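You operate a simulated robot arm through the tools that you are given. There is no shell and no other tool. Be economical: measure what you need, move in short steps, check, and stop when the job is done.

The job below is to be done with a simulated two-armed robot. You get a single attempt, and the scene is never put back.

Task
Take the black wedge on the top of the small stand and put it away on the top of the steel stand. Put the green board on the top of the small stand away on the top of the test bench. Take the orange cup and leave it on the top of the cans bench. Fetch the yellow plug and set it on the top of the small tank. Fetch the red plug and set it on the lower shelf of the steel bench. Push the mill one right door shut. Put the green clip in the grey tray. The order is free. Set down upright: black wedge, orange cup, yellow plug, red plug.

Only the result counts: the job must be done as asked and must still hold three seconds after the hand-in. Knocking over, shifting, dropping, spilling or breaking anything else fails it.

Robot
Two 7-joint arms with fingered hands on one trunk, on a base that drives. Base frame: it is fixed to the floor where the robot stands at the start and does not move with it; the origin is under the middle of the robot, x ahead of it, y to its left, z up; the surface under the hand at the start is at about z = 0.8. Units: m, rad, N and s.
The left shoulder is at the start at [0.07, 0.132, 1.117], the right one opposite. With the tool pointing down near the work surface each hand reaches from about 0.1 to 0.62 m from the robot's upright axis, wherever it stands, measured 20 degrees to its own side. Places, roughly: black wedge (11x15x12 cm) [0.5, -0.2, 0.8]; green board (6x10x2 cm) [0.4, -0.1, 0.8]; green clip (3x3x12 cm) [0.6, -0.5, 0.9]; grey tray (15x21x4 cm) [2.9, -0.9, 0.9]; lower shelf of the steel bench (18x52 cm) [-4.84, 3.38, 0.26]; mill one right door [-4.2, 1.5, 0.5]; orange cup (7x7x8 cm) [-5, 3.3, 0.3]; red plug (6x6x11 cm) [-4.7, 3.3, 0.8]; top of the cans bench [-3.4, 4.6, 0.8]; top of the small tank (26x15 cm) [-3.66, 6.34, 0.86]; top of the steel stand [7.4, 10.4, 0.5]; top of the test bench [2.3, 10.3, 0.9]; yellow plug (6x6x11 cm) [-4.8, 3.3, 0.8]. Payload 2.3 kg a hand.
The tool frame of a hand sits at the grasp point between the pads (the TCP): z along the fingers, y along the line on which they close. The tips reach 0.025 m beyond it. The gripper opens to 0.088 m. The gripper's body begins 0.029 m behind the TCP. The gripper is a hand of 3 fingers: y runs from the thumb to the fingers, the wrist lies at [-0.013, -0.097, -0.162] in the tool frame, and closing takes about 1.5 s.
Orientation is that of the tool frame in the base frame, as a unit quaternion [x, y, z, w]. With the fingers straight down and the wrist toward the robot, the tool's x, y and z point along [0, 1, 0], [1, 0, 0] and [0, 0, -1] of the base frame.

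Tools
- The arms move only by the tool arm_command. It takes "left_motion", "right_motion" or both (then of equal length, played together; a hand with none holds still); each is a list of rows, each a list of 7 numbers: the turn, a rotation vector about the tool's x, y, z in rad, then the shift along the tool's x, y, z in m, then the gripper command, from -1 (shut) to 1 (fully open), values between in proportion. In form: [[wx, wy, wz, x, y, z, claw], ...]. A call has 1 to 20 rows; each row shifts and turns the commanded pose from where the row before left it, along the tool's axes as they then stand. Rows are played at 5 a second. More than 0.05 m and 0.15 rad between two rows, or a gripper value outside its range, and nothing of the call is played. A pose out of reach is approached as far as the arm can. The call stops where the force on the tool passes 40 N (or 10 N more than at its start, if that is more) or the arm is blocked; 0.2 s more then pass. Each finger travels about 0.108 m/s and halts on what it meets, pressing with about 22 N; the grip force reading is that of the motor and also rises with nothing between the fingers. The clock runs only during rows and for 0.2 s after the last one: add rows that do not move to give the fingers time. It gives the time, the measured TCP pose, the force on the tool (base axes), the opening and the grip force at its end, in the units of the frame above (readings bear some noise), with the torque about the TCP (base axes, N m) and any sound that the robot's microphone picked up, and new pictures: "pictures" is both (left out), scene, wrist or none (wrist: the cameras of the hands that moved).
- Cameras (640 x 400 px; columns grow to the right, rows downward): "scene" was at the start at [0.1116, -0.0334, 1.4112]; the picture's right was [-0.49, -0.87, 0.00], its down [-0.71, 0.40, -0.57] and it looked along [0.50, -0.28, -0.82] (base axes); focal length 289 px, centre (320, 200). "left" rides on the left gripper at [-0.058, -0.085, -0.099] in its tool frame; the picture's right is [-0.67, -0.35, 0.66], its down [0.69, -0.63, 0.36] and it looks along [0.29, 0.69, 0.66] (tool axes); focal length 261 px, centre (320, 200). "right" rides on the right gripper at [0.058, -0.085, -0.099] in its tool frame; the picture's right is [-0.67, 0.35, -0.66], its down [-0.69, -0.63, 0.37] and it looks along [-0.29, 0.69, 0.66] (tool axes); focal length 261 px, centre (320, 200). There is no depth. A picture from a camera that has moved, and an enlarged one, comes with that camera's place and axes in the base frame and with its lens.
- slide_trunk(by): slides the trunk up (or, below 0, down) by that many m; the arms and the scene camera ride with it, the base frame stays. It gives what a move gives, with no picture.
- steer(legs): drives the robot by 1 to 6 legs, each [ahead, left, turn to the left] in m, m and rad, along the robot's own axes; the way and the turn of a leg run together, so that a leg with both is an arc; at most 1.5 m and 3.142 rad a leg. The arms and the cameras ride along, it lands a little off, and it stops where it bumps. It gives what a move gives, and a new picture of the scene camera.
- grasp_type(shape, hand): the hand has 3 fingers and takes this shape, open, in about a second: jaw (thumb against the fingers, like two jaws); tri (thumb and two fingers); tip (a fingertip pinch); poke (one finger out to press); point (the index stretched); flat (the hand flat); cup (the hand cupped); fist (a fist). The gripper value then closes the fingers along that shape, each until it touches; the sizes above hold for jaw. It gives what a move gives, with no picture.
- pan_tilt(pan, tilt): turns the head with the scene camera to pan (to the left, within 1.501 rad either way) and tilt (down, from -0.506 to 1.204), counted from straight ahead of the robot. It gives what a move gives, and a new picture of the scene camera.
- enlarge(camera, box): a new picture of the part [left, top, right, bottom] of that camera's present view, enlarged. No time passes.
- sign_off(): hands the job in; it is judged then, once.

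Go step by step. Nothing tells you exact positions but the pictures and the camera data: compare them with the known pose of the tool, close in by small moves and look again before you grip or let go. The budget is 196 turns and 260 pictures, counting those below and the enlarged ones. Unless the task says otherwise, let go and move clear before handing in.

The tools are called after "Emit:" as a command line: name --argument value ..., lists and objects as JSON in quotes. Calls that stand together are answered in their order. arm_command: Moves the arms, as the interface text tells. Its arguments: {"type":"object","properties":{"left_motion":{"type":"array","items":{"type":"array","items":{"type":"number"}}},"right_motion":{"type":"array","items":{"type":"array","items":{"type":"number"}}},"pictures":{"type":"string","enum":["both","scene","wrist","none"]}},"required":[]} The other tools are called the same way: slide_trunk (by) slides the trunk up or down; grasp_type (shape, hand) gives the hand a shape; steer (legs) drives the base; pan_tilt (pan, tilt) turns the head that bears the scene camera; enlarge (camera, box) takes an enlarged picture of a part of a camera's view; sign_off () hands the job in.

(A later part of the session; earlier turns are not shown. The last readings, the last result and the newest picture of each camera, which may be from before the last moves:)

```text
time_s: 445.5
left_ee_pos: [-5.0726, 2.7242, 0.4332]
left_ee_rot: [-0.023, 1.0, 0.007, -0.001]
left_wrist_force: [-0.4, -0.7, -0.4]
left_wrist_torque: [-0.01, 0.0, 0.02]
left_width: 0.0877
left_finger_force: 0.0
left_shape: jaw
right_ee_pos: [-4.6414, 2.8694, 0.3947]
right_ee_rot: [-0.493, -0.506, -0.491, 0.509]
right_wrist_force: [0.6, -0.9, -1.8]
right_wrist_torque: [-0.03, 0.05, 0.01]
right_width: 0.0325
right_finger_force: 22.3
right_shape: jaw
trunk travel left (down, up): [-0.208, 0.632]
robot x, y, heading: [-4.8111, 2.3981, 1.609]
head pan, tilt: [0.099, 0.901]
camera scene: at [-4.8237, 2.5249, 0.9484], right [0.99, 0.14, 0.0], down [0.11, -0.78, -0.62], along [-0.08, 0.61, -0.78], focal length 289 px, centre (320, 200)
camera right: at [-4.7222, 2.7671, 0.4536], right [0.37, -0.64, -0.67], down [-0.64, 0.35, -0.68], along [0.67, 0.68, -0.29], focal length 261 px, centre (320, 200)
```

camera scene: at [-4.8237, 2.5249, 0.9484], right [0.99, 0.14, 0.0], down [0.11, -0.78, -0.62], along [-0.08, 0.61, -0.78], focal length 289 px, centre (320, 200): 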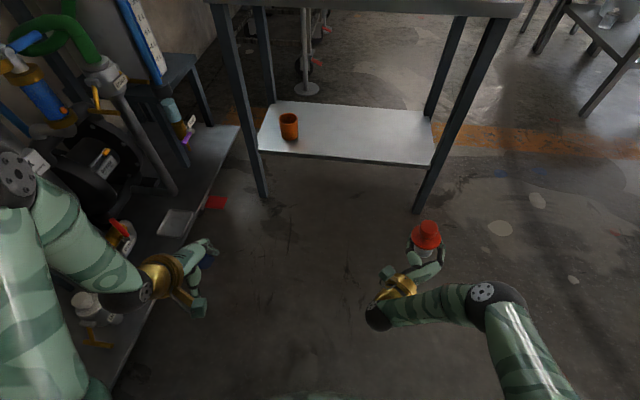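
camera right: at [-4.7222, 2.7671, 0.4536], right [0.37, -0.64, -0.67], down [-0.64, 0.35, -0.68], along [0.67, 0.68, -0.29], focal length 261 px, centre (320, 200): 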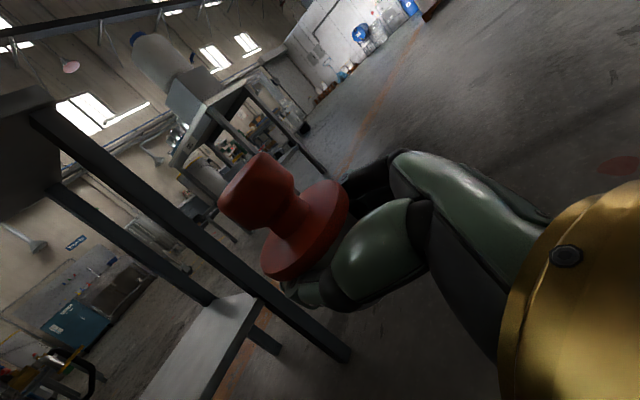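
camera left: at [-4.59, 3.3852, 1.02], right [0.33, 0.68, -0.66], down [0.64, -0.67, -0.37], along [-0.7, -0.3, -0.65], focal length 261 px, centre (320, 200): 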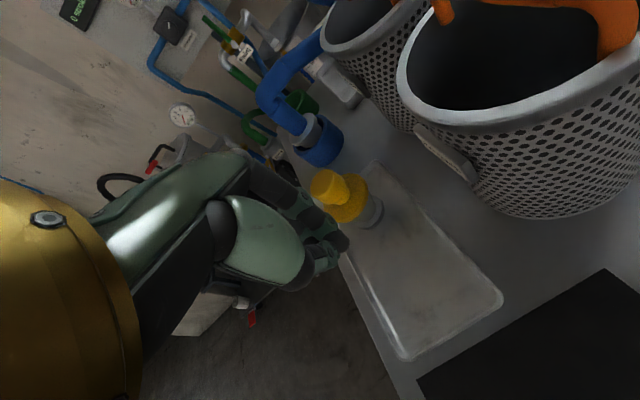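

The plug is upright in the hand. I tuck the left hand back, then drive the plug in over the lower shelf.

Emit:
arm_command --left_motion '[[0, 0, 0, -0.02, -0.04, 0, 1], [0, 0, 0, -0.02, -0.04, 0, 1], [0, 0, 0, -0.01, -0.03, 0, 1]]' --pictures "none"

Emit:
steer --legs '[[0.4, 0.06, -0.03]]'

Emit:
pan_tilt --pan -0.15 --tilt 0.75

```text
time_s: 446.3
left_ee_pos: [-5.0575, 2.692, 0.3833]
left_ee_rot: [-0.024, 1.0, 0.007, -0.001]
left_wrist_force: [0.0, -0.4, 0.3]
left_wrist_torque: [0.01, 0.01, 0.0]
left_width: 0.0878
left_finger_force: 0.0
left_shape: jaw
left hand out of reach, approached as far as the arm can: row 1, 2, 3
right_ee_pos: [-4.6409, 2.8697, 0.3957]
right_ee_rot: [-0.492, -0.508, -0.491, 0.509]
right_wrist_force: [-0.1, 0.3, -2.1]
right_wrist_torque: [0.01, -0.01, 0.01]
right_width: 0.0324
right_finger_force: 21.9
right_shape: jaw
trunk travel left (down, up): [-0.208, 0.632]
robot x, y, heading: [-4.8078, 2.4002, 1.601]
head pan, tilt: [0.099, 0.901]
```

```text
time_s: 448.8
left_ee_pos: [-5.1154, 3.0917, 0.3826]
left_ee_rot: [-0.008, 1.0, 0.006, -0.001]
left_wrist_force: [0.6, -1.0, -1.1]
left_wrist_torque: [-0.01, -0.02, 0.02]
left_width: 0.0876
left_finger_force: 0.1
left_shape: jaw
right_ee_pos: [-4.6936, 3.2569, 0.3951]
right_ee_rot: [-0.5, -0.5, -0.498, 0.501]
right_wrist_force: [0.1, 0.6, -1.0]
right_wrist_torque: [-0.01, 0.01, -0.02]
right_width: 0.0325
right_finger_force: 22.0
right_shape: jaw
trunk travel left (down, up): [-0.208, 0.632]
robot x, y, heading: [-4.8784, 2.7917, 1.576]
head pan, tilt: [0.099, 0.901]
camera scene: at [-4.8878, 2.9186, 0.9484], right [0.99, 0.1, 0.0], down [0.08, -0.78, -0.62], along [-0.06, 0.62, -0.78], focal length 289 px, centre (320, 200)
```

scene: 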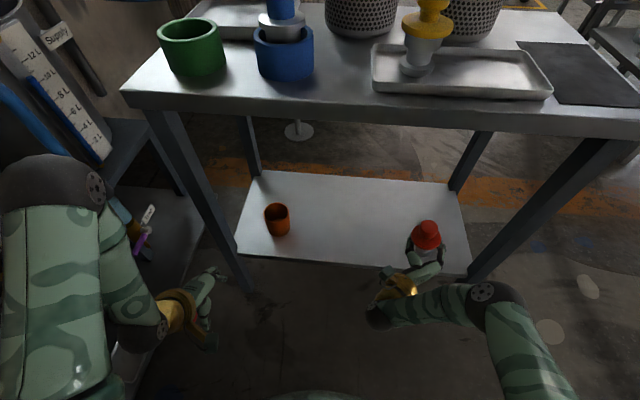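

```text
time_s: 449.5
left_ee_pos: [-5.116, 3.0931, 0.3841]
left_ee_rot: [-0.008, 1.0, 0.008, 0.0]
left_wrist_force: [-0.3, -0.8, -0.5]
left_wrist_torque: [0.0, -0.04, 0.0]
left_width: 0.0877
left_finger_force: 0.1
left_shape: jaw
right_ee_pos: [-4.6934, 3.2582, 0.3952]
right_ee_rot: [-0.5, -0.5, -0.499, 0.501]
right_wrist_force: [-0.7, 0.5, -1.4]
right_wrist_torque: [0.0, -0.03, 0.0]
right_width: 0.0322
right_finger_force: 22.3
right_shape: jaw
trunk travel left (down, up): [-0.208, 0.632]
robot x, y, heading: [-4.8794, 2.7902, 1.58]
head pan, tilt: [-0.15, 0.75]
camera scene: at [-4.868, 2.9254, 0.9603], right [0.99, -0.14, 0.0], down [-0.1, -0.68, -0.73], along [0.11, 0.72, -0.68], focal length 289 px, centre (320, 200)
```

scene: 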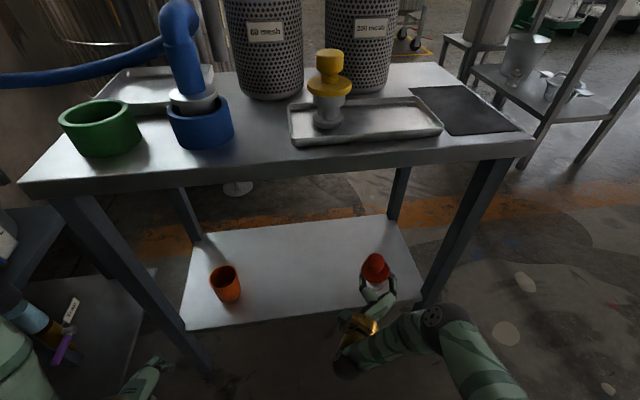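

A very clear view. I extend the plug inward over the shelf and lower it.

Emit:
arm_command --right_motion '[[0, 0, 0, 0, -0.01, 0.04, -1], [0, 0, 0, 0, -0.015, 0.04, -1], [0, 0, 0, 0, -0.015, 0.035, -1], [0, 0, 0, -0.03, 0, 0, -1], [0, 0, 0, -0.025, 0, 0, -1], [0, 0, 0, 0, 0, 0, -1]]' --pictures "both"

Emit:
enlarge --camera "scene" --box '[290, 200, 450, 300]'

```text
time_s: 450.9
left_ee_pos: [-5.1162, 3.0928, 0.3837]
left_ee_rot: [-0.008, 1.0, 0.006, -0.001]
left_wrist_force: [0.5, 0.4, -0.1]
left_wrist_torque: [-0.02, 0.0, 0.0]
left_width: 0.0878
left_finger_force: 0.0
left_shape: jaw
right_ee_pos: [-4.7146, 3.3342, 0.3701]
right_ee_rot: [-0.5, -0.5, -0.499, 0.501]
right_wrist_force: [-0.2, -0.6, -2.6]
right_wrist_torque: [0.0, 0.01, -0.04]
right_width: 0.0324
right_finger_force: 21.9
right_shape: jaw
right hand out of reach, approached as far as the arm can: row 3, 4, 5
trunk travel left (down, up): [-0.208, 0.632]
robot x, y, heading: [-4.8768, 2.7896, 1.578]
head pan, tilt: [-0.15, 0.75]
camera scene: at [-4.8679, 2.9255, 0.9603], right [0.99, -0.15, 0.0], down [-0.1, -0.68, -0.73], along [0.11, 0.72, -0.68], focal length 289 px, centre (320, 200)
camera right: at [-4.7993, 3.2342, 0.4279], right [0.35, -0.65, -0.67], down [-0.63, 0.36, -0.68], along [0.69, 0.66, -0.29], focal length 261 px, centre (320, 200)
```

scene: 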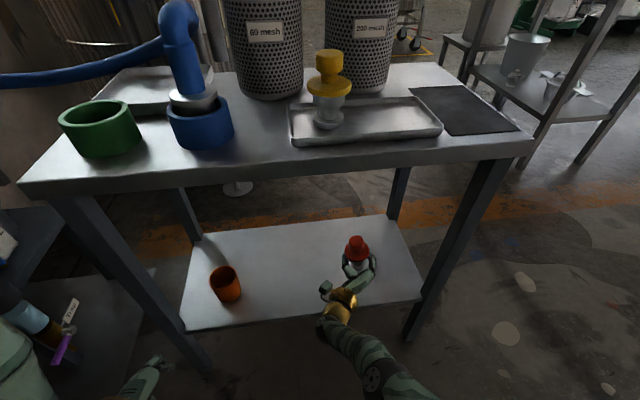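
right: 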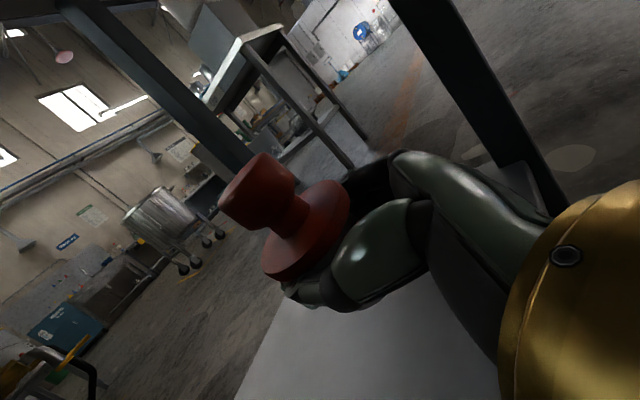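

```text
4.00 times, centred on (370, 250) of scene
camera zoom: at [-4.8679, 2.9255, 0.9603], right [0.99, -0.15, 0.0], down [-0.1, -0.68, -0.73], along [0.11, 0.72, -0.68], focal length 1157 px, centre (120, 0)
```

zoom: 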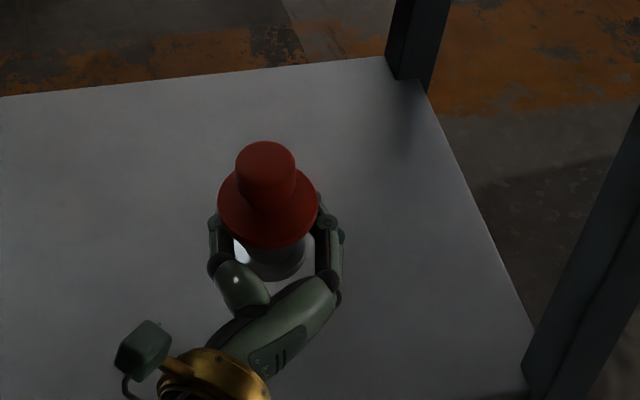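

The plug is already well inside the shelf edge at (-4.715, 3.334); going deeper would crowd the wrist. I lower it here with the trunk.

Emit:
slide_trunk --by -0.05

Emit:
enlarge --camera "scene" --box '[290, 190, 450, 290]'

```text
time_s: 451.8
left_ee_pos: [-5.1147, 3.092, 0.3325]
left_ee_rot: [-0.008, 1.0, 0.008, -0.001]
left_wrist_force: [1.0, -0.4, -0.1]
left_wrist_torque: [0.0, -0.02, 0.0]
left_width: 0.0877
left_finger_force: 0.1
left_shape: jaw
right_ee_pos: [-4.7135, 3.3338, 0.3189]
right_ee_rot: [-0.501, -0.499, -0.498, 0.502]
right_wrist_force: [0.1, -0.4, -1.6]
right_wrist_torque: [-0.01, -0.01, 0.02]
right_width: 0.0322
right_finger_force: 22.2
right_shape: jaw
trunk travel left (down, up): [-0.158, 0.682]
robot x, y, heading: [-4.8809, 2.7925, 1.573]
head pan, tilt: [-0.15, 0.75]
```

```text
4.00 times, centred on (370, 240) of scene
camera zoom: at [-4.8679, 2.9253, 0.9103], right [0.99, -0.14, 0.0], down [-0.1, -0.68, -0.73], along [0.11, 0.72, -0.68], focal length 1157 px, centre (120, 40)
```

zoom: 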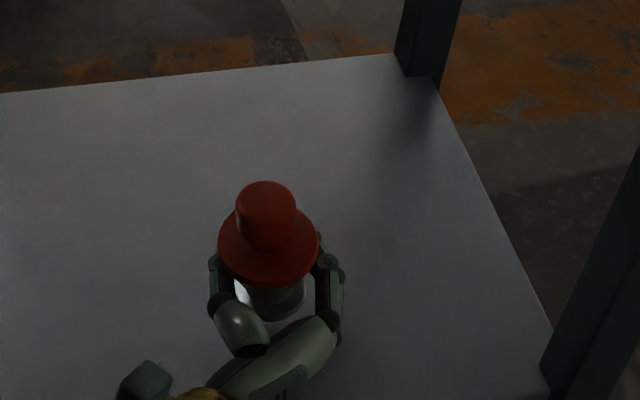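

Still no contact. Lower in small steps.

Emit:
slide_trunk --by -0.01

Emit:
slide_trunk --by -0.006

```text
time_s: 452.4
left_ee_pos: [-5.1156, 3.0934, 0.3227]
left_ee_rot: [-0.008, 1.0, 0.006, -0.001]
left_wrist_force: [0.2, -0.2, 0.1]
left_wrist_torque: [0.0, 0.0, 0.05]
left_width: 0.0875
left_finger_force: 0.0
left_shape: jaw
right_ee_pos: [-4.7146, 3.3338, 0.3103]
right_ee_rot: [0.501, 0.499, 0.499, -0.501]
right_wrist_force: [0.4, 0.0, -1.7]
right_wrist_torque: [-0.01, -0.03, -0.02]
right_width: 0.0321
right_finger_force: 22.3
right_shape: jaw
trunk travel left (down, up): [-0.148, 0.692]
robot x, y, heading: [-4.8793, 2.7926, 1.584]
head pan, tilt: [-0.15, 0.75]
```

```text
time_s: 453.0
left_ee_pos: [-5.1161, 3.0912, 0.3182]
left_ee_rot: [-0.008, 1.0, 0.007, 0.0]
left_wrist_force: [-0.5, 0.6, 0.8]
left_wrist_torque: [-0.02, 0.01, -0.01]
left_width: 0.0878
left_finger_force: 0.1
left_shape: jaw
right_ee_pos: [-4.7148, 3.3336, 0.3043]
right_ee_rot: [-0.5, -0.498, -0.5, 0.502]
right_wrist_force: [2.0, 0.3, 3.2]
right_wrist_torque: [0.03, -0.02, -0.06]
right_width: 0.0322
right_finger_force: 21.9
right_shape: jaw
trunk travel left (down, up): [-0.142, 0.698]
robot x, y, heading: [-4.8776, 2.7886, 1.576]
head pan, tilt: [-0.15, 0.75]
```

Contact at the shelf. I open and withdraw straight back.

Emit:
arm_command --right_motion '[[0, 0, 0, 0, 0, 0, -0.6], [0, 0, 0, 0, 0, 0, -0.2], [0, 0, 0, 0, 0, 0, 0.2], [0, 0, 0, 0, 0, 0, 0.6], [0, 0, 0, 0, 0, 0, 1], [0, 0, 0, 0, 0, 0, 1], [0, 0, 0, 0, 0, 0, 1]]' --pictures "wrist"

Emit:
enlarge --camera "scene" --box '[290, 190, 450, 290]'

```text
time_s: 454.6
left_ee_pos: [-5.1149, 3.0917, 0.3181]
left_ee_rot: [-0.008, 1.0, 0.007, -0.001]
left_wrist_force: [0.0, 0.5, 0.4]
left_wrist_torque: [0.01, 0.04, -0.01]
left_width: 0.0878
left_finger_force: 0.1
left_shape: jaw
right_ee_pos: [-4.7146, 3.3334, 0.3029]
right_ee_rot: [-0.501, -0.5, -0.499, 0.501]
right_wrist_force: [0.1, -1.8, -0.7]
right_wrist_torque: [-0.02, -0.01, 0.0]
right_width: 0.0878
right_finger_force: 0.0
right_shape: jaw
trunk travel left (down, up): [-0.142, 0.698]
robot x, y, heading: [-4.88, 2.793, 1.578]
head pan, tilt: [-0.15, 0.75]
camera right: at [-4.7993, 3.2341, 0.3621], right [0.35, -0.65, -0.67], down [-0.63, 0.37, -0.68], along [0.69, 0.66, -0.29], focal length 261 px, centre (320, 200)
```

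right: 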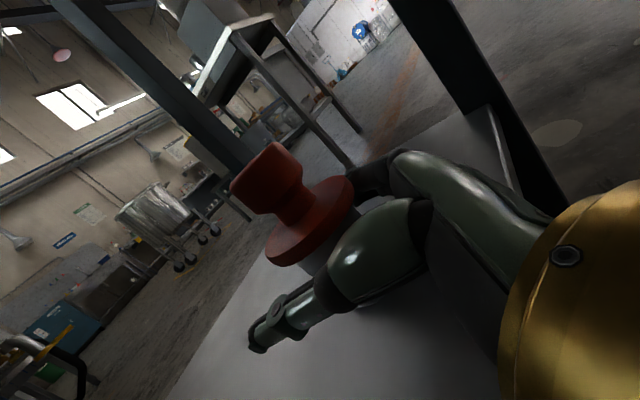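

```text
4.00 times, centred on (370, 240) of scene
camera zoom: at [-4.868, 2.9252, 0.8944], right [0.99, -0.14, 0.0], down [-0.1, -0.68, -0.73], along [0.11, 0.72, -0.68], focal length 1157 px, centre (120, 40)
```

zoom: 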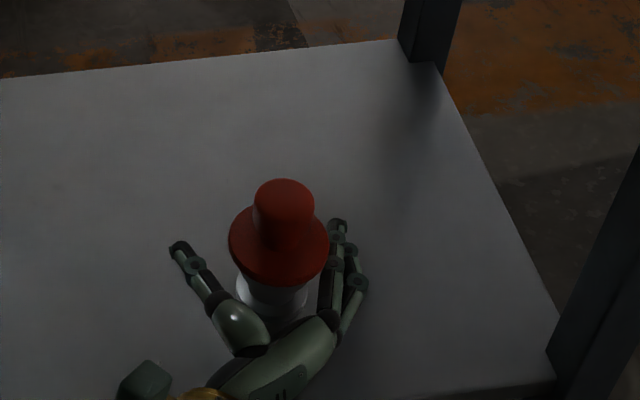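

The red plug stands upright on the shelf. I withdraw the right hand, back off, and turn the left hand to the side-grip pose for the cup.

Emit:
arm_command --right_motion '[[0, 0, 0, 0, 0, -0.03, 1], [0, 0, 0, 0, 0, -0.04, 1], [0, 0, 0, 0, 0, -0.05, 1], [0, 0, 0, 0, 0, -0.05, 1], [0, 0, 0, 0, 0, -0.05, 1], [0, 0, 0, 0.03, 0, -0.03, 1], [0, 0, 0, 0, 0, 0, 1]]' --pictures "none"

Emit:
steer --legs '[[-0.35, 0, 0]]'

Emit:
slide_trunk --by 0.1

Emit:
arm_command --left_motion '[[0, 0, 0, 0, 0.03, 0, 1], [0, 0, 0, 0, 0.03, 0, 1], [-0.0864, -0.0864, -0.0864, 0, 0, 0, 1], [-0.0864, -0.0864, -0.0864, 0, 0, 0, 1], [-0.0864, -0.0864, -0.0864, 0, 0, 0, 1], [-0.0864, -0.0864, -0.0864, 0, 0, 0, 1], [-0.0864, -0.0864, -0.0864, 0, 0, 0, 1], [-0.0864, -0.0864, -0.0864, 0, 0, 0, 1], [-0.0864, -0.0864, -0.0864, 0, 0, 0, 1], [-0.0864, -0.0864, -0.0864, 0, 0, 0, 1], [-0.0864, -0.0864, -0.0864, 0, 0, 0, 1], [-0.0864, -0.0864, -0.0864, 0, 0, 0, 1], [-0.0864, -0.0864, -0.0864, 0, 0, 0, 1], [-0.0864, -0.0864, -0.0864, 0, 0, 0, 1], [-0.0864, -0.0864, -0.0864, 0, 0, 0, 1], [-0.0864, -0.0864, -0.0864, 0, 0, 0, 1], [0, 0, 0, 0, 0, 0, 1]]' --pictures "scene"

```text
time_s: 455.7
left_ee_pos: [-5.116, 3.0927, 0.3172]
left_ee_rot: [-0.007, 1.0, 0.007, 0.0]
left_wrist_force: [-0.3, 1.0, -0.5]
left_wrist_torque: [-0.03, -0.04, 0.01]
left_width: 0.0877
left_finger_force: 0.1
left_shape: jaw
right_ee_pos: [-4.7233, 3.2691, 0.2968]
right_ee_rot: [0.443, 0.447, 0.564, -0.535]
right_wrist_force: [-0.3, -0.7, -0.2]
right_wrist_torque: [-0.03, -0.02, -0.01]
right_width: 0.0876
right_finger_force: 0.0
right_shape: jaw
right hand out of reach, approached as far as the arm can: row 1, 2, 3, 4, 5
trunk travel left (down, up): [-0.142, 0.698]
robot x, y, heading: [-4.8804, 2.7915, 1.573]
head pan, tilt: [-0.15, 0.75]
stopped in row 5 (right hand): the arm was blocked; the commanded pose is now the measured one
```

```text
time_s: 458.0
left_ee_pos: [-5.1157, 2.736, 0.3162]
left_ee_rot: [-0.011, 1.0, 0.007, -0.001]
left_wrist_force: [0.0, -0.1, 0.2]
left_wrist_torque: [0.0, 0.0, 0.01]
left_width: 0.0877
left_finger_force: 0.0
left_shape: jaw
right_ee_pos: [-4.7232, 2.913, 0.296]
right_ee_rot: [0.442, 0.448, 0.562, -0.537]
right_wrist_force: [-0.4, -1.0, 0.1]
right_wrist_torque: [-0.01, 0.02, 0.0]
right_width: 0.0875
right_finger_force: 0.0
right_shape: jaw
trunk travel left (down, up): [-0.142, 0.698]
robot x, y, heading: [-4.8751, 2.4377, 1.582]
head pan, tilt: [-0.15, 0.75]
camera scene: at [-4.8662, 2.5707, 0.8944], right [0.99, -0.14, 0.0], down [-0.09, -0.68, -0.73], along [0.1, 0.72, -0.68], focal length 289 px, centre (320, 200)
```

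scene: 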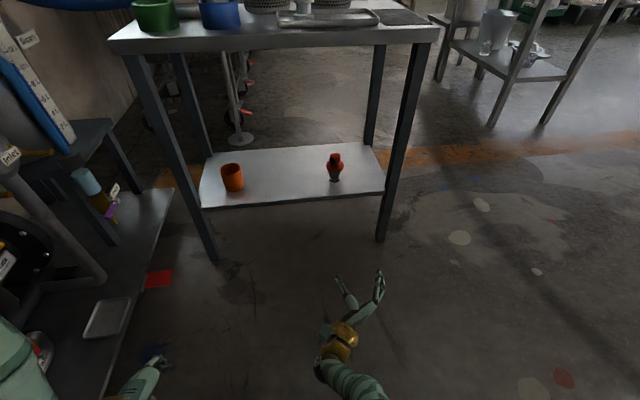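

```text
time_s: 459.3
left_ee_pos: [-5.1155, 2.737, 0.4183]
left_ee_rot: [-0.011, 1.0, 0.007, 0.0]
left_wrist_force: [-0.1, 0.1, -0.6]
left_wrist_torque: [-0.02, 0.02, -0.02]
left_width: 0.0877
left_finger_force: 0.0
left_shape: jaw
right_ee_pos: [-4.7221, 2.9138, 0.396]
right_ee_rot: [0.441, 0.449, 0.563, -0.535]
right_wrist_force: [0.0, 1.1, 0.0]
right_wrist_torque: [-0.01, 0.01, 0.01]
right_width: 0.0877
right_finger_force: 0.1
right_shape: jaw
trunk travel left (down, up): [-0.242, 0.598]
robot x, y, heading: [-4.8775, 2.4351, 1.583]
head pan, tilt: [-0.15, 0.75]
```

```text
time_s: 462.9
left_ee_pos: [-5.1169, 2.7971, 0.4194]
left_ee_rot: [-0.503, 0.49, 0.51, 0.497]
left_wrist_force: [0.2, -0.3, -0.1]
left_wrist_torque: [0.0, 0.02, -0.02]
left_width: 0.0876
left_finger_force: 0.0
left_shape: jaw
right_ee_pos: [-4.7227, 2.914, 0.3963]
right_ee_rot: [0.441, 0.449, 0.563, -0.535]
right_wrist_force: [0.1, 0.2, -1.3]
right_wrist_torque: [0.02, 0.0, -0.02]
right_width: 0.0881
right_finger_force: 0.0
right_shape: jaw
trunk travel left (down, up): [-0.242, 0.598]
robot x, y, heading: [-4.8824, 2.4359, 1.583]
head pan, tilt: [-0.15, 0.75]
camera scene: at [-4.8662, 2.5707, 0.9944], right [0.99, -0.14, 0.0], down [-0.09, -0.68, -0.73], along [0.1, 0.72, -0.68], focal length 289 px, centre (320, 200)
```

scene: 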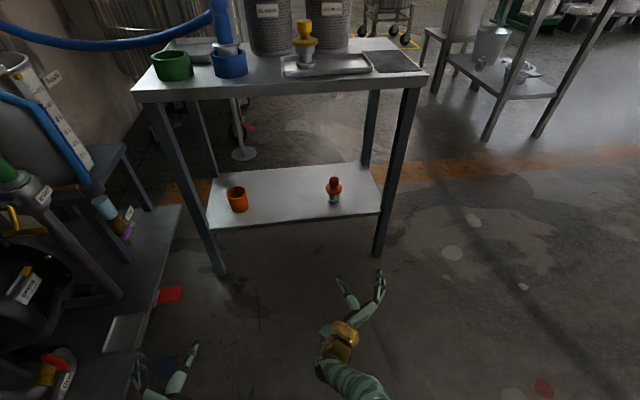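

The red plug still stands fine. I tuck the right hand aside, line the left hand up with the cup at (-5.05, 3.34), drive in and lower.

Emit:
arm_command --left_motion '[[0, 0, 0, 0, -0.02, 0, 1], [0, 0, 0, 0, -0.02, 0, 1], [0, 0, 0, 0, -0.02, 0, 1], [0, 0, 0, 0, -0.008, 0, 1], [0, 0, 0, 0, 0, 0, 1]]' --right_motion '[[0, 0, 0, 0, 0.04, -0.02, 1], [0, 0, 0, 0, 0.04, -0.02, 1], [0, 0, 0, 0, 0.04, -0.02, 1], [0, 0, 0, 0, 0.04, -0.02, 1], [0, 0, 0, 0, 0, 0, 1]]' --pictures "none"

Emit:
steer --legs '[[0.3, 0, 0]]'

Emit:
slide_trunk --by -0.11

```text
time_s: 464.1
left_ee_pos: [-5.0474, 2.7994, 0.4185]
left_ee_rot: [-0.502, 0.491, 0.509, 0.498]
left_wrist_force: [0.4, 0.2, -0.4]
left_wrist_torque: [-0.02, 0.0, -0.01]
left_width: 0.0877
left_finger_force: 0.1
left_shape: jaw
right_ee_pos: [-4.5725, 2.8556, 0.3371]
right_ee_rot: [0.442, 0.449, 0.562, -0.536]
right_wrist_force: [0.0, -0.1, 0.6]
right_wrist_torque: [0.0, 0.02, 0.01]
right_width: 0.0878
right_finger_force: 0.2
right_shape: jaw
right hand out of reach, approached as far as the arm can: row 1, 2, 3, 4
trunk travel left (down, up): [-0.242, 0.598]
robot x, y, heading: [-4.8797, 2.4373, 1.585]
head pan, tilt: [-0.15, 0.75]
```

```text
time_s: 466.2
left_ee_pos: [-5.0524, 3.1, 0.418]
left_ee_rot: [-0.503, 0.49, 0.51, 0.497]
left_wrist_force: [0.2, 0.4, -0.1]
left_wrist_torque: [0.03, 0.0, 0.01]
left_width: 0.0879
left_finger_force: 0.1
left_shape: jaw
right_ee_pos: [-4.5771, 3.1588, 0.3378]
right_ee_rot: [0.441, 0.448, 0.562, -0.537]
right_wrist_force: [-0.4, 0.1, -0.6]
right_wrist_torque: [0.01, -0.02, 0.02]
right_width: 0.088
right_finger_force: 0.0
right_shape: jaw
trunk travel left (down, up): [-0.242, 0.598]
robot x, y, heading: [-4.8784, 2.7404, 1.584]
head pan, tilt: [-0.15, 0.75]
camera scene: at [-4.8705, 2.873, 0.9944], right [0.99, -0.13, 0.0], down [-0.09, -0.68, -0.73], along [0.1, 0.72, -0.68], focal length 289 px, centre (320, 200)
```

scene: 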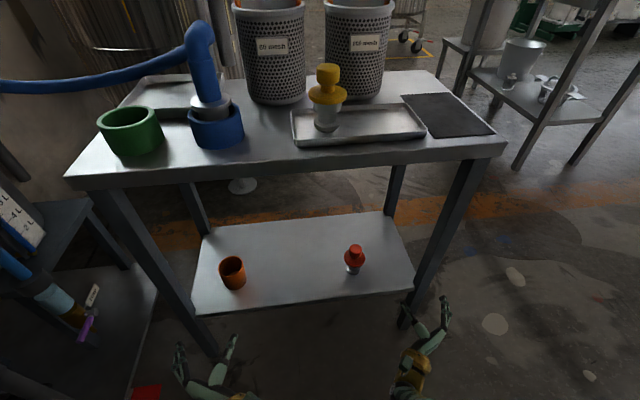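

```text
time_s: 467.6
left_ee_pos: [-5.0518, 3.0994, 0.3091]
left_ee_rot: [-0.504, 0.49, 0.51, 0.497]
left_wrist_force: [-0.4, 0.0, 0.6]
left_wrist_torque: [0.04, -0.03, -0.02]
left_width: 0.0876
left_finger_force: 0.1
left_shape: jaw
right_ee_pos: [-4.5782, 3.16, 0.2293]
right_ee_rot: [0.442, 0.449, 0.562, -0.536]
right_wrist_force: [-0.1, 0.4, -0.1]
right_wrist_torque: [-0.04, -0.01, 0.04]
right_width: 0.0878
right_finger_force: 0.0
right_shape: jaw
trunk travel left (down, up): [-0.132, 0.708]
robot x, y, heading: [-4.8774, 2.7356, 1.584]
head pan, tilt: [-0.15, 0.75]
```

I advance most of the way and look.

Emit:
arm_command --left_motion '[[0, 0, 0, 0, -0.004, 0.04, 1], [0, 0, 0, 0, 0, 0.05, 1], [0, 0, 0, 0, 0, 0.05, 1], [0, 0, 0, 0, 0, 0, 1]]' --pictures "both"

```text
time_s: 468.6
left_ee_pos: [-5.0517, 3.2407, 0.3146]
left_ee_rot: [-0.503, 0.491, 0.51, 0.496]
left_wrist_force: [-0.5, 0.3, 0.8]
left_wrist_torque: [0.0, 0.01, 0.01]
left_width: 0.0876
left_finger_force: 0.1
left_shape: jaw
right_ee_pos: [-4.5784, 3.1605, 0.2279]
right_ee_rot: [0.442, 0.449, 0.561, -0.537]
right_wrist_force: [0.7, -0.1, 0.2]
right_wrist_torque: [0.05, 0.0, -0.02]
right_width: 0.0878
right_finger_force: 0.2
right_shape: jaw
trunk travel left (down, up): [-0.132, 0.708]
robot x, y, heading: [-4.878, 2.7398, 1.587]
head pan, tilt: [-0.15, 0.75]
camera scene: at [-4.8705, 2.873, 0.8844], right [0.99, -0.13, 0.0], down [-0.09, -0.68, -0.73], along [0.1, 0.72, -0.68], focal length 289 px, centre (320, 200)
camera left: at [-4.9637, 3.1426, 0.3712], right [0.33, 0.66, 0.68], down [0.62, 0.39, -0.68], along [-0.71, 0.65, -0.28], focal length 261 px, centre (320, 200)
```

scene: 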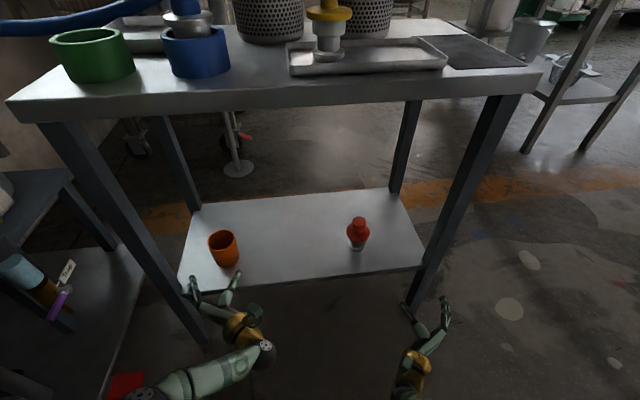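
left: 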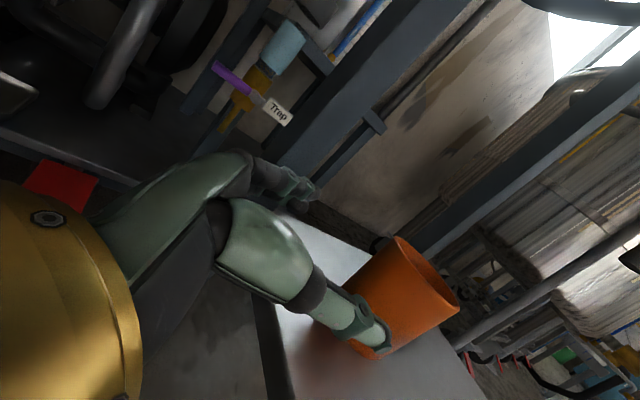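

Cup centre is about 1 cm to the right of my line. I correct and advance to it.

Emit:
arm_command --left_motion '[[0, 0, 0, 0.005, -0.009, 0.02, 1], [0, 0, 0, 0, 0, 0.04, 1], [0, 0, 0, 0, 0, 0.042, 1], [0, 0, 0, 0, 0, 0, 1]]' --pictures "wrist"

Emit:
enlarge --camera "scene" --box '[160, 200, 320, 300]'

```text
time_s: 469.6
left_ee_pos: [-5.0592, 3.3091, 0.3338]
left_ee_rot: [-0.502, 0.49, 0.511, 0.497]
left_wrist_force: [0.0, 0.1, 0.3]
left_wrist_torque: [0.01, 0.03, -0.03]
left_width: 0.088
left_finger_force: 0.0
left_shape: jaw
left hand out of reach, approached as far as the arm can: row 2, 3
right_ee_pos: [-4.5777, 3.1594, 0.2291]
right_ee_rot: [0.44, 0.448, 0.561, -0.538]
right_wrist_force: [0.1, 0.1, 0.1]
right_wrist_torque: [0.0, 0.0, -0.02]
right_width: 0.0878
right_finger_force: 0.0
right_shape: jaw
trunk travel left (down, up): [-0.132, 0.708]
robot x, y, heading: [-4.8776, 2.74, 1.587]
head pan, tilt: [-0.15, 0.75]
camera left: at [-4.9705, 3.2105, 0.3908], right [0.33, 0.66, 0.68], down [0.62, 0.39, -0.68], along [-0.71, 0.65, -0.28], focal length 261 px, centre (320, 200)
```

left: 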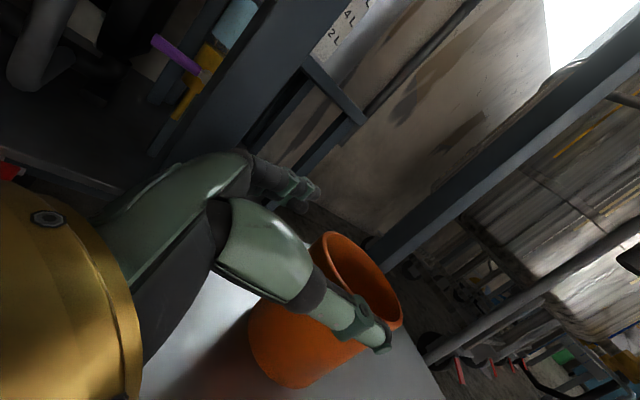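

```text
4.00 times, centred on (240, 250) of scene
camera zoom: at [-4.8705, 2.873, 0.8844], right [0.99, -0.13, 0.0], down [-0.09, -0.68, -0.73], along [0.1, 0.72, -0.68], focal length 1157 px, centre (640, 0)
```

zoom: 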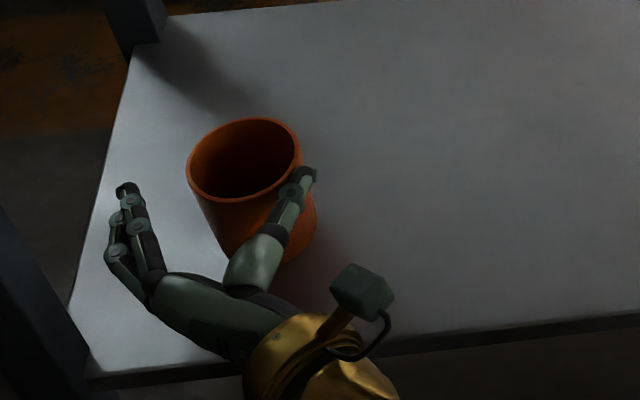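

The hand is ~2 cm too far left and short of reach. I pull back, move the base slightly ahead and right, and retry.

Emit:
arm_command --left_motion '[[0, 0, 0, 0, 0, -0.04, 1], [0, 0, 0, 0.01, 0, -0.03, 1], [0, 0, 0, 0.015, 0, 0, 1], [0, 0, 0, 0, 0, 0, 1]]' --pictures "none"

Emit:
steer --legs '[[0.045, -0.015, -0.015]]'

Emit:
enlarge --camera "left" --box '[0, 0, 640, 400]'

```text
time_s: 470.6
left_ee_pos: [-5.0481, 3.2678, 0.2886]
left_ee_rot: [-0.503, 0.49, 0.51, 0.497]
left_wrist_force: [-1.0, 0.6, 0.4]
left_wrist_torque: [-0.02, 0.02, 0.01]
left_width: 0.0879
left_finger_force: 0.0
left_shape: jaw
left hand out of reach, approached as far as the arm can: row 1, 2, 3
right_ee_pos: [-4.5771, 3.16, 0.2275]
right_ee_rot: [0.441, 0.449, 0.562, -0.537]
right_wrist_force: [-0.1, 0.6, -1.0]
right_wrist_torque: [0.01, 0.0, 0.02]
right_width: 0.088
right_finger_force: 0.1
right_shape: jaw
trunk travel left (down, up): [-0.132, 0.708]
robot x, y, heading: [-4.878, 2.7414, 1.587]
head pan, tilt: [-0.15, 0.75]
```

```text
time_s: 471.5
left_ee_pos: [-5.0247, 3.3151, 0.2884]
left_ee_rot: [-0.498, 0.494, 0.507, 0.501]
left_wrist_force: [0.3, 0.1, -0.3]
left_wrist_torque: [-0.05, 0.01, -0.02]
left_width: 0.088
left_finger_force: 0.0
left_shape: jaw
right_ee_pos: [-4.5556, 3.2005, 0.2276]
right_ee_rot: [0.445, 0.445, 0.566, -0.533]
right_wrist_force: [0.6, 0.1, -0.2]
right_wrist_torque: [0.0, 0.02, 0.02]
right_width: 0.0876
right_finger_force: 0.0
right_shape: jaw
trunk travel left (down, up): [-0.132, 0.708]
robot x, y, heading: [-4.8651, 2.7818, 1.573]
head pan, tilt: [-0.15, 0.75]
camera scene: at [-4.8539, 2.9167, 0.8844], right [0.99, -0.15, 0.0], down [-0.1, -0.67, -0.73], along [0.11, 0.72, -0.68], focal length 289 px, centre (320, 200)
```

scene: 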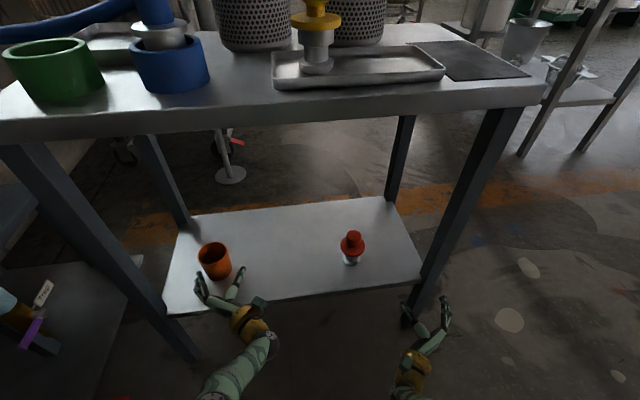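

```text
1.00 times, centred on (320, 200) of left (not enlarged: the box is as wide or as high as the picture)
camera zoom: at [-4.9383, 3.2146, 0.3459], right [0.34, 0.65, 0.68], down [0.63, 0.38, -0.68], along [-0.7, 0.66, -0.28], focal length 261 px, centre (320, 200)
```

zoom: 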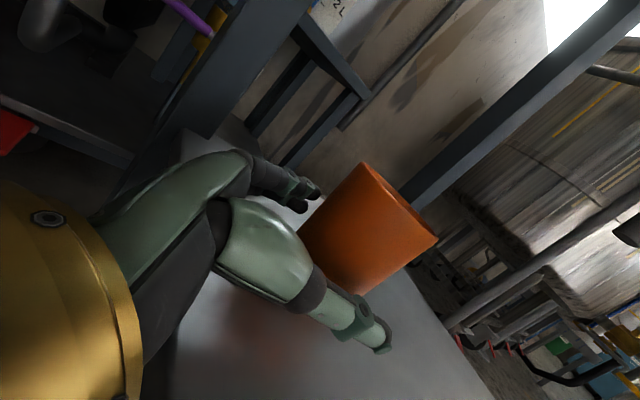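

Now the cup lies neatly between the fingers. I advance 3.5 cm and close gently.

Emit:
arm_command --left_motion '[[0, 0, 0, -0.012, 0.002, 0.015, 1], [0, 0, 0, 0, 0, 0.02, 1], [0, 0, 0, 0, 0, 0, 1], [0, 0, 0, 0, 0, 0, 0.4], [0, 0, 0, 0, 0, 0, 0], [0, 0, 0, 0, 0, 0, -0.4], [0, 0, 0, 0, 0, 0, -1], [0, 0, 0, 0, 0, 0, -1], [0, 0, 0, 0, 0, 0, -1]]' --pictures "wrist"

Emit:
enlarge --camera "scene" --box '[140, 220, 300, 320]'

```text
time_s: 473.5
left_ee_pos: [-5.0306, 3.34, 0.3148]
left_ee_rot: [-0.5, 0.494, 0.506, 0.5]
left_wrist_force: [0.0, 0.1, 0.2]
left_wrist_torque: [0.0, 0.0, 0.01]
left_width: 0.0642
left_finger_force: 21.4
left_shape: jaw
left hand out of reach, approached as far as the arm can: row 2
right_ee_pos: [-4.5554, 3.1988, 0.2281]
right_ee_rot: [0.444, 0.445, 0.567, -0.532]
right_wrist_force: [0.1, -0.2, -0.7]
right_wrist_torque: [0.03, -0.03, -0.02]
right_width: 0.0875
right_finger_force: 0.0
right_shape: jaw
trunk travel left (down, up): [-0.132, 0.708]
robot x, y, heading: [-4.8655, 2.7835, 1.569]
head pan, tilt: [-0.15, 0.75]
camera left: at [-4.9438, 3.2406, 0.3722], right [0.34, 0.65, 0.68], down [0.63, 0.38, -0.68], along [-0.7, 0.66, -0.28], focal length 261 px, centre (320, 200)
```

left: 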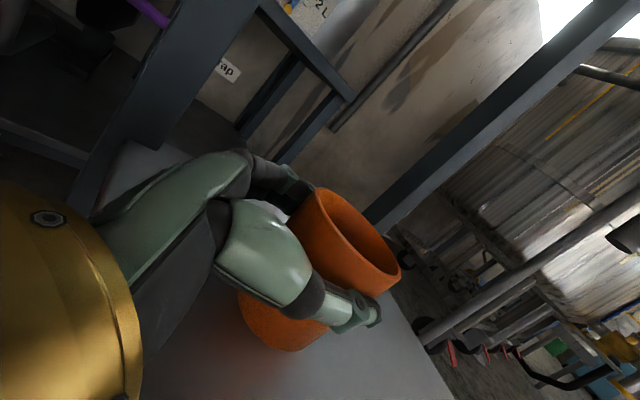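

```text
4.00 times, centred on (220, 270) of scene
camera zoom: at [-4.8539, 2.9167, 0.8844], right [0.99, -0.15, 0.0], down [-0.1, -0.67, -0.73], along [0.11, 0.72, -0.68], focal length 1157 px, centre (720, -80)
```

zoom: 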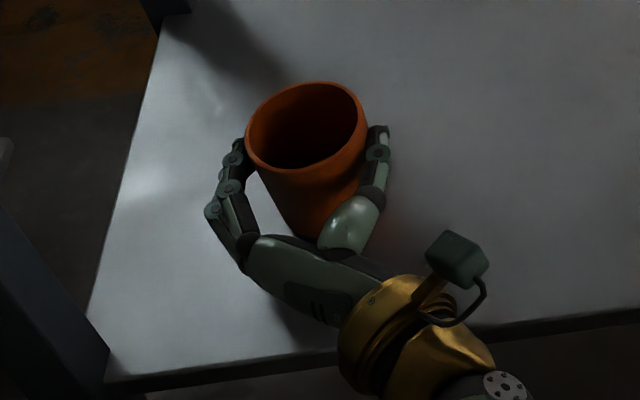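

The cup is held. I lift it slightly off the shelf and back straight out.

Emit:
slide_trunk --by 0.06

Emit:
steer --legs '[[-0.45, 0, 0]]'

```text
time_s: 474.5
left_ee_pos: [-5.032, 3.3399, 0.3758]
left_ee_rot: [-0.499, 0.494, 0.506, 0.501]
left_wrist_force: [0.1, 0.5, -0.9]
left_wrist_torque: [0.01, 0.03, 0.03]
left_width: 0.0643
left_finger_force: 21.8
left_shape: jaw
right_ee_pos: [-4.5566, 3.199, 0.2885]
right_ee_rot: [0.445, 0.445, 0.566, -0.532]
right_wrist_force: [-0.1, 0.5, -0.3]
right_wrist_torque: [0.01, 0.01, 0.0]
right_width: 0.0877
right_finger_force: 0.0
right_shape: jaw
trunk travel left (down, up): [-0.192, 0.648]
robot x, y, heading: [-4.8637, 2.7811, 1.57]
head pan, tilt: [-0.15, 0.75]
```

```text
time_s: 477.3
left_ee_pos: [-5.0325, 2.8863, 0.3762]
left_ee_rot: [-0.501, 0.493, 0.506, 0.5]
left_wrist_force: [0.6, 0.2, -0.9]
left_wrist_torque: [-0.04, -0.01, 0.02]
left_width: 0.0644
left_finger_force: 21.9
left_shape: jaw
right_ee_pos: [-4.5567, 2.7459, 0.2876]
right_ee_rot: [0.445, 0.445, 0.565, -0.534]
right_wrist_force: [0.9, 0.5, -0.2]
right_wrist_torque: [-0.01, -0.03, -0.03]
right_width: 0.0878
right_finger_force: 0.0
right_shape: jaw
trunk travel left (down, up): [-0.192, 0.648]
robot x, y, heading: [-4.8658, 2.3269, 1.576]
head pan, tilt: [-0.15, 0.75]
camera scene: at [-4.8543, 2.4623, 0.9444], right [0.99, -0.15, 0.0], down [-0.1, -0.67, -0.73], along [0.11, 0.72, -0.68], focal length 289 px, centre (320, 200)
```

scene: 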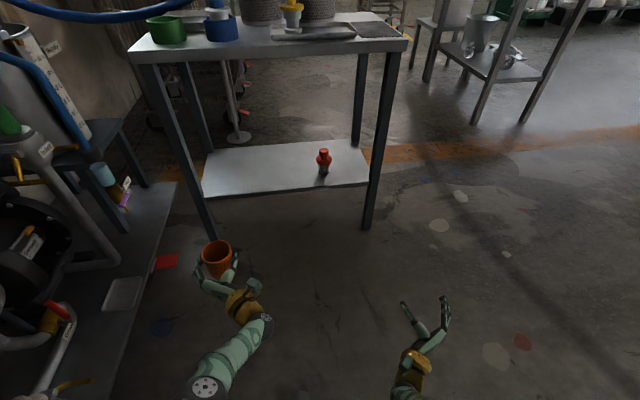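

Cup is out and the red plug is undisturbed. I raise the trunk and drive round to the east side of the cans bench.

Emit:
slide_trunk --by 0.4

Emit:
slide_trunk --by 0.23

Emit:
steer --legs '[[0, 0, -1.576], [1.3, 0.1, 0], [1.25, 0, 0], [0, 0, 1.571], [1.15, 0, 0], [0.9, 0, 0]]'

Emit:
pan_tilt --pan 1.3 --tilt 0.6

```text
time_s: 481.1
left_ee_pos: [-5.033, 2.8866, 0.7757]
left_ee_rot: [-0.5, 0.493, 0.507, 0.5]
left_wrist_force: [0.4, -0.6, -0.3]
left_wrist_torque: [0.0, -0.03, 0.01]
left_width: 0.0639
left_finger_force: 22.2
left_shape: jaw
right_ee_pos: [-4.5576, 2.7457, 0.6887]
right_ee_rot: [0.445, 0.445, 0.564, -0.534]
right_wrist_force: [0.2, -0.4, 0.0]
right_wrist_torque: [0.02, 0.0, -0.01]
right_width: 0.0877
right_finger_force: 0.0
right_shape: jaw
trunk travel left (down, up): [-0.592, 0.248]
robot x, y, heading: [-4.8668, 2.3258, 1.575]
head pan, tilt: [-0.15, 0.75]
```

```text
time_s: 483.5
left_ee_pos: [-5.0331, 2.886, 1.0059]
left_ee_rot: [-0.5, 0.493, 0.507, 0.499]
left_wrist_force: [0.1, 0.0, -1.3]
left_wrist_torque: [-0.02, 0.0, 0.0]
left_width: 0.0643
left_finger_force: 22.1
left_shape: jaw
right_ee_pos: [-4.5579, 2.7458, 0.9175]
right_ee_rot: [0.444, 0.446, 0.566, -0.533]
right_wrist_force: [-1.0, -0.1, -0.3]
right_wrist_torque: [0.02, -0.01, 0.0]
right_width: 0.0875
right_finger_force: 0.0
right_shape: jaw
trunk travel left (down, up): [-0.822, 0.018]
robot x, y, heading: [-4.8694, 2.3244, 1.572]
head pan, tilt: [-0.15, 0.75]
```

```text
time_s: 513.6
left_ee_pos: [-2.514, 4.9702, 1.0047]
left_ee_rot: [-0.506, 0.486, 0.514, 0.494]
left_wrist_force: [-0.5, -0.1, 0.1]
left_wrist_torque: [-0.01, 0.01, 0.0]
left_width: 0.0635
left_finger_force: 22.0
left_shape: jaw
right_ee_pos: [-2.0352, 4.8456, 0.9171]
right_ee_rot: [0.437, 0.452, 0.557, -0.542]
right_wrist_force: [0.2, 0.2, -0.5]
right_wrist_torque: [-0.02, 0.03, -0.03]
right_width: 0.0877
right_finger_force: 0.1
right_shape: jaw
trunk travel left (down, up): [-0.822, 0.018]
robot x, y, heading: [-2.3286, 4.4201, 1.601]
head pan, tilt: [-0.15, 0.75]
camera scene: at [-2.3236, 4.5531, 1.5745], right [0.99, -0.12, 0.0], down [-0.08, -0.68, -0.73], along [0.09, 0.73, -0.68], focal length 289 px, centre (320, 200)
```

scene: 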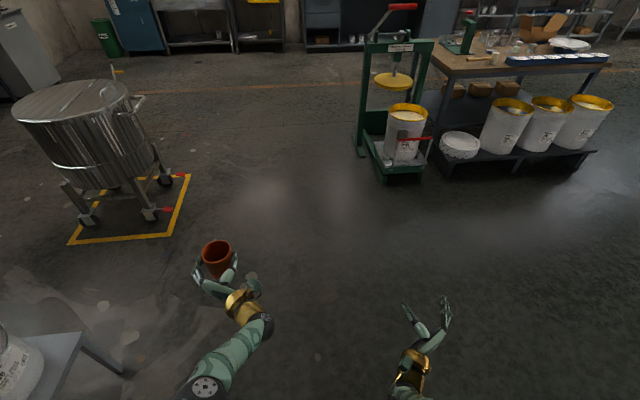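

```text
time_s: 515.1
left_ee_pos: [-2.5138, 4.972, 1.0058]
left_ee_rot: [-0.507, 0.486, 0.513, 0.493]
left_wrist_force: [0.4, 0.1, -0.8]
left_wrist_torque: [-0.02, 0.0, 0.0]
left_width: 0.0637
left_finger_force: 21.6
left_shape: jaw
right_ee_pos: [-2.035, 4.8455, 0.9176]
right_ee_rot: [0.438, 0.451, 0.558, -0.541]
right_wrist_force: [0.1, 0.6, 0.7]
right_wrist_torque: [0.03, -0.01, 0.03]
right_width: 0.088
right_finger_force: 0.1
right_shape: jaw
trunk travel left (down, up): [-0.822, 0.018]
robot x, y, heading: [-2.332, 4.4213, 1.606]
head pan, tilt: [1.3, 0.6]
camera scene: at [-2.4192, 4.4928, 1.5873], right [0.24, 0.97, 0.0], down [0.55, -0.13, -0.82], along [-0.8, 0.2, -0.57], focal length 289 px, centre (320, 200)
```

scene: 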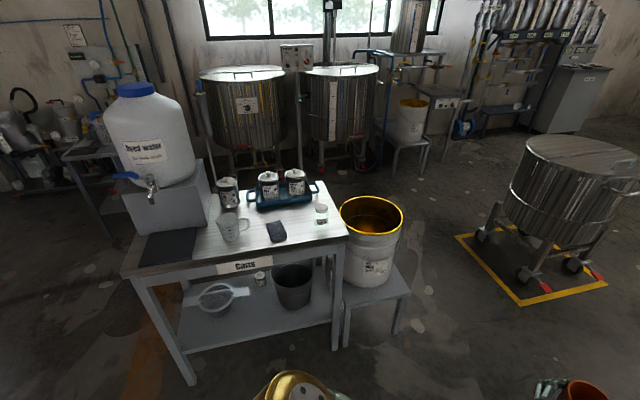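

Free spot on the cans bench: front right corner around (-3.31, 4.69), clear of phone and pot. I turn west and line up.

Emit:
steer --legs '[[0, 0, 1.536], [0.2, -0.42, 0]]'

Emit:
pan_tilt --pan 0.15 --tilt 0.75

```text
time_s: 521.7
left_ee_pos: [-3.0914, 4.6602, 1.0055]
left_ee_rot: [-0.702, -0.01, 0.712, -0.009]
left_wrist_force: [-0.5, -0.5, -1.1]
left_wrist_torque: [0.0, -0.01, -0.02]
left_width: 0.0636
left_finger_force: 21.9
left_shape: jaw
right_ee_pos: [-2.9562, 5.1374, 0.9185]
right_ee_rot: [0.006, -0.629, -0.018, 0.777]
right_wrist_force: [-0.2, 0.3, 0.0]
right_wrist_torque: [0.01, 0.01, -0.02]
right_width: 0.0878
right_finger_force: 0.1
right_shape: jaw
trunk travel left (down, up): [-0.822, 0.018]
robot x, y, heading: [-2.538, 4.8383, -3.131]
head pan, tilt: [1.3, 0.6]
camera scene: at [-2.6101, 4.7507, 1.5872], right [-0.97, 0.25, 0.0], down [0.14, 0.55, -0.82], along [-0.21, -0.8, -0.57], focal length 289 px, centre (320, 200)
```

scene: 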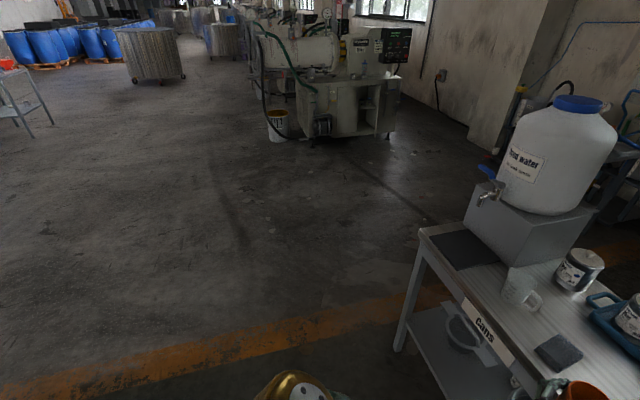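

```text
time_s: 523.1
left_ee_pos: [-3.0918, 4.6616, 1.0044]
left_ee_rot: [-0.703, -0.008, 0.712, -0.01]
left_wrist_force: [-0.7, -0.7, 0.0]
left_wrist_torque: [0.01, -0.02, -0.02]
left_width: 0.0638
left_finger_force: 21.3
left_shape: jaw
right_ee_pos: [-2.9571, 5.1381, 0.9176]
right_ee_rot: [0.005, -0.629, -0.018, 0.777]
right_wrist_force: [0.0, 0.4, -0.6]
right_wrist_torque: [-0.01, 0.01, -0.01]
right_width: 0.0881
right_finger_force: 0.0
right_shape: jaw
trunk travel left (down, up): [-0.822, 0.018]
robot x, y, heading: [-2.5331, 4.837, -3.124]
head pan, tilt: [0.15, 0.75]
camera scene: at [-2.6703, 4.8241, 1.5744], right [-0.16, 0.99, 0.0], down [0.67, 0.11, -0.73], along [-0.72, -0.12, -0.68], focal length 289 px, centre (320, 200)
```

scene: 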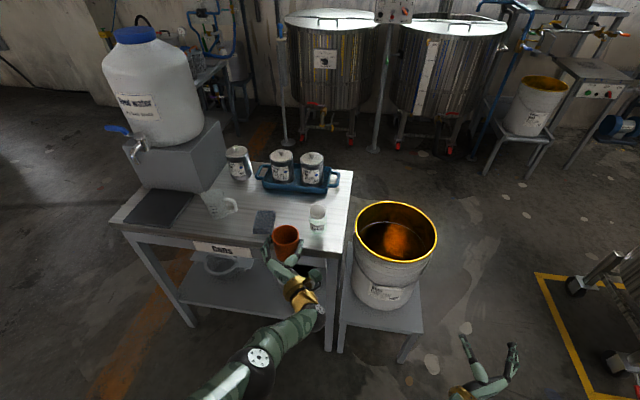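

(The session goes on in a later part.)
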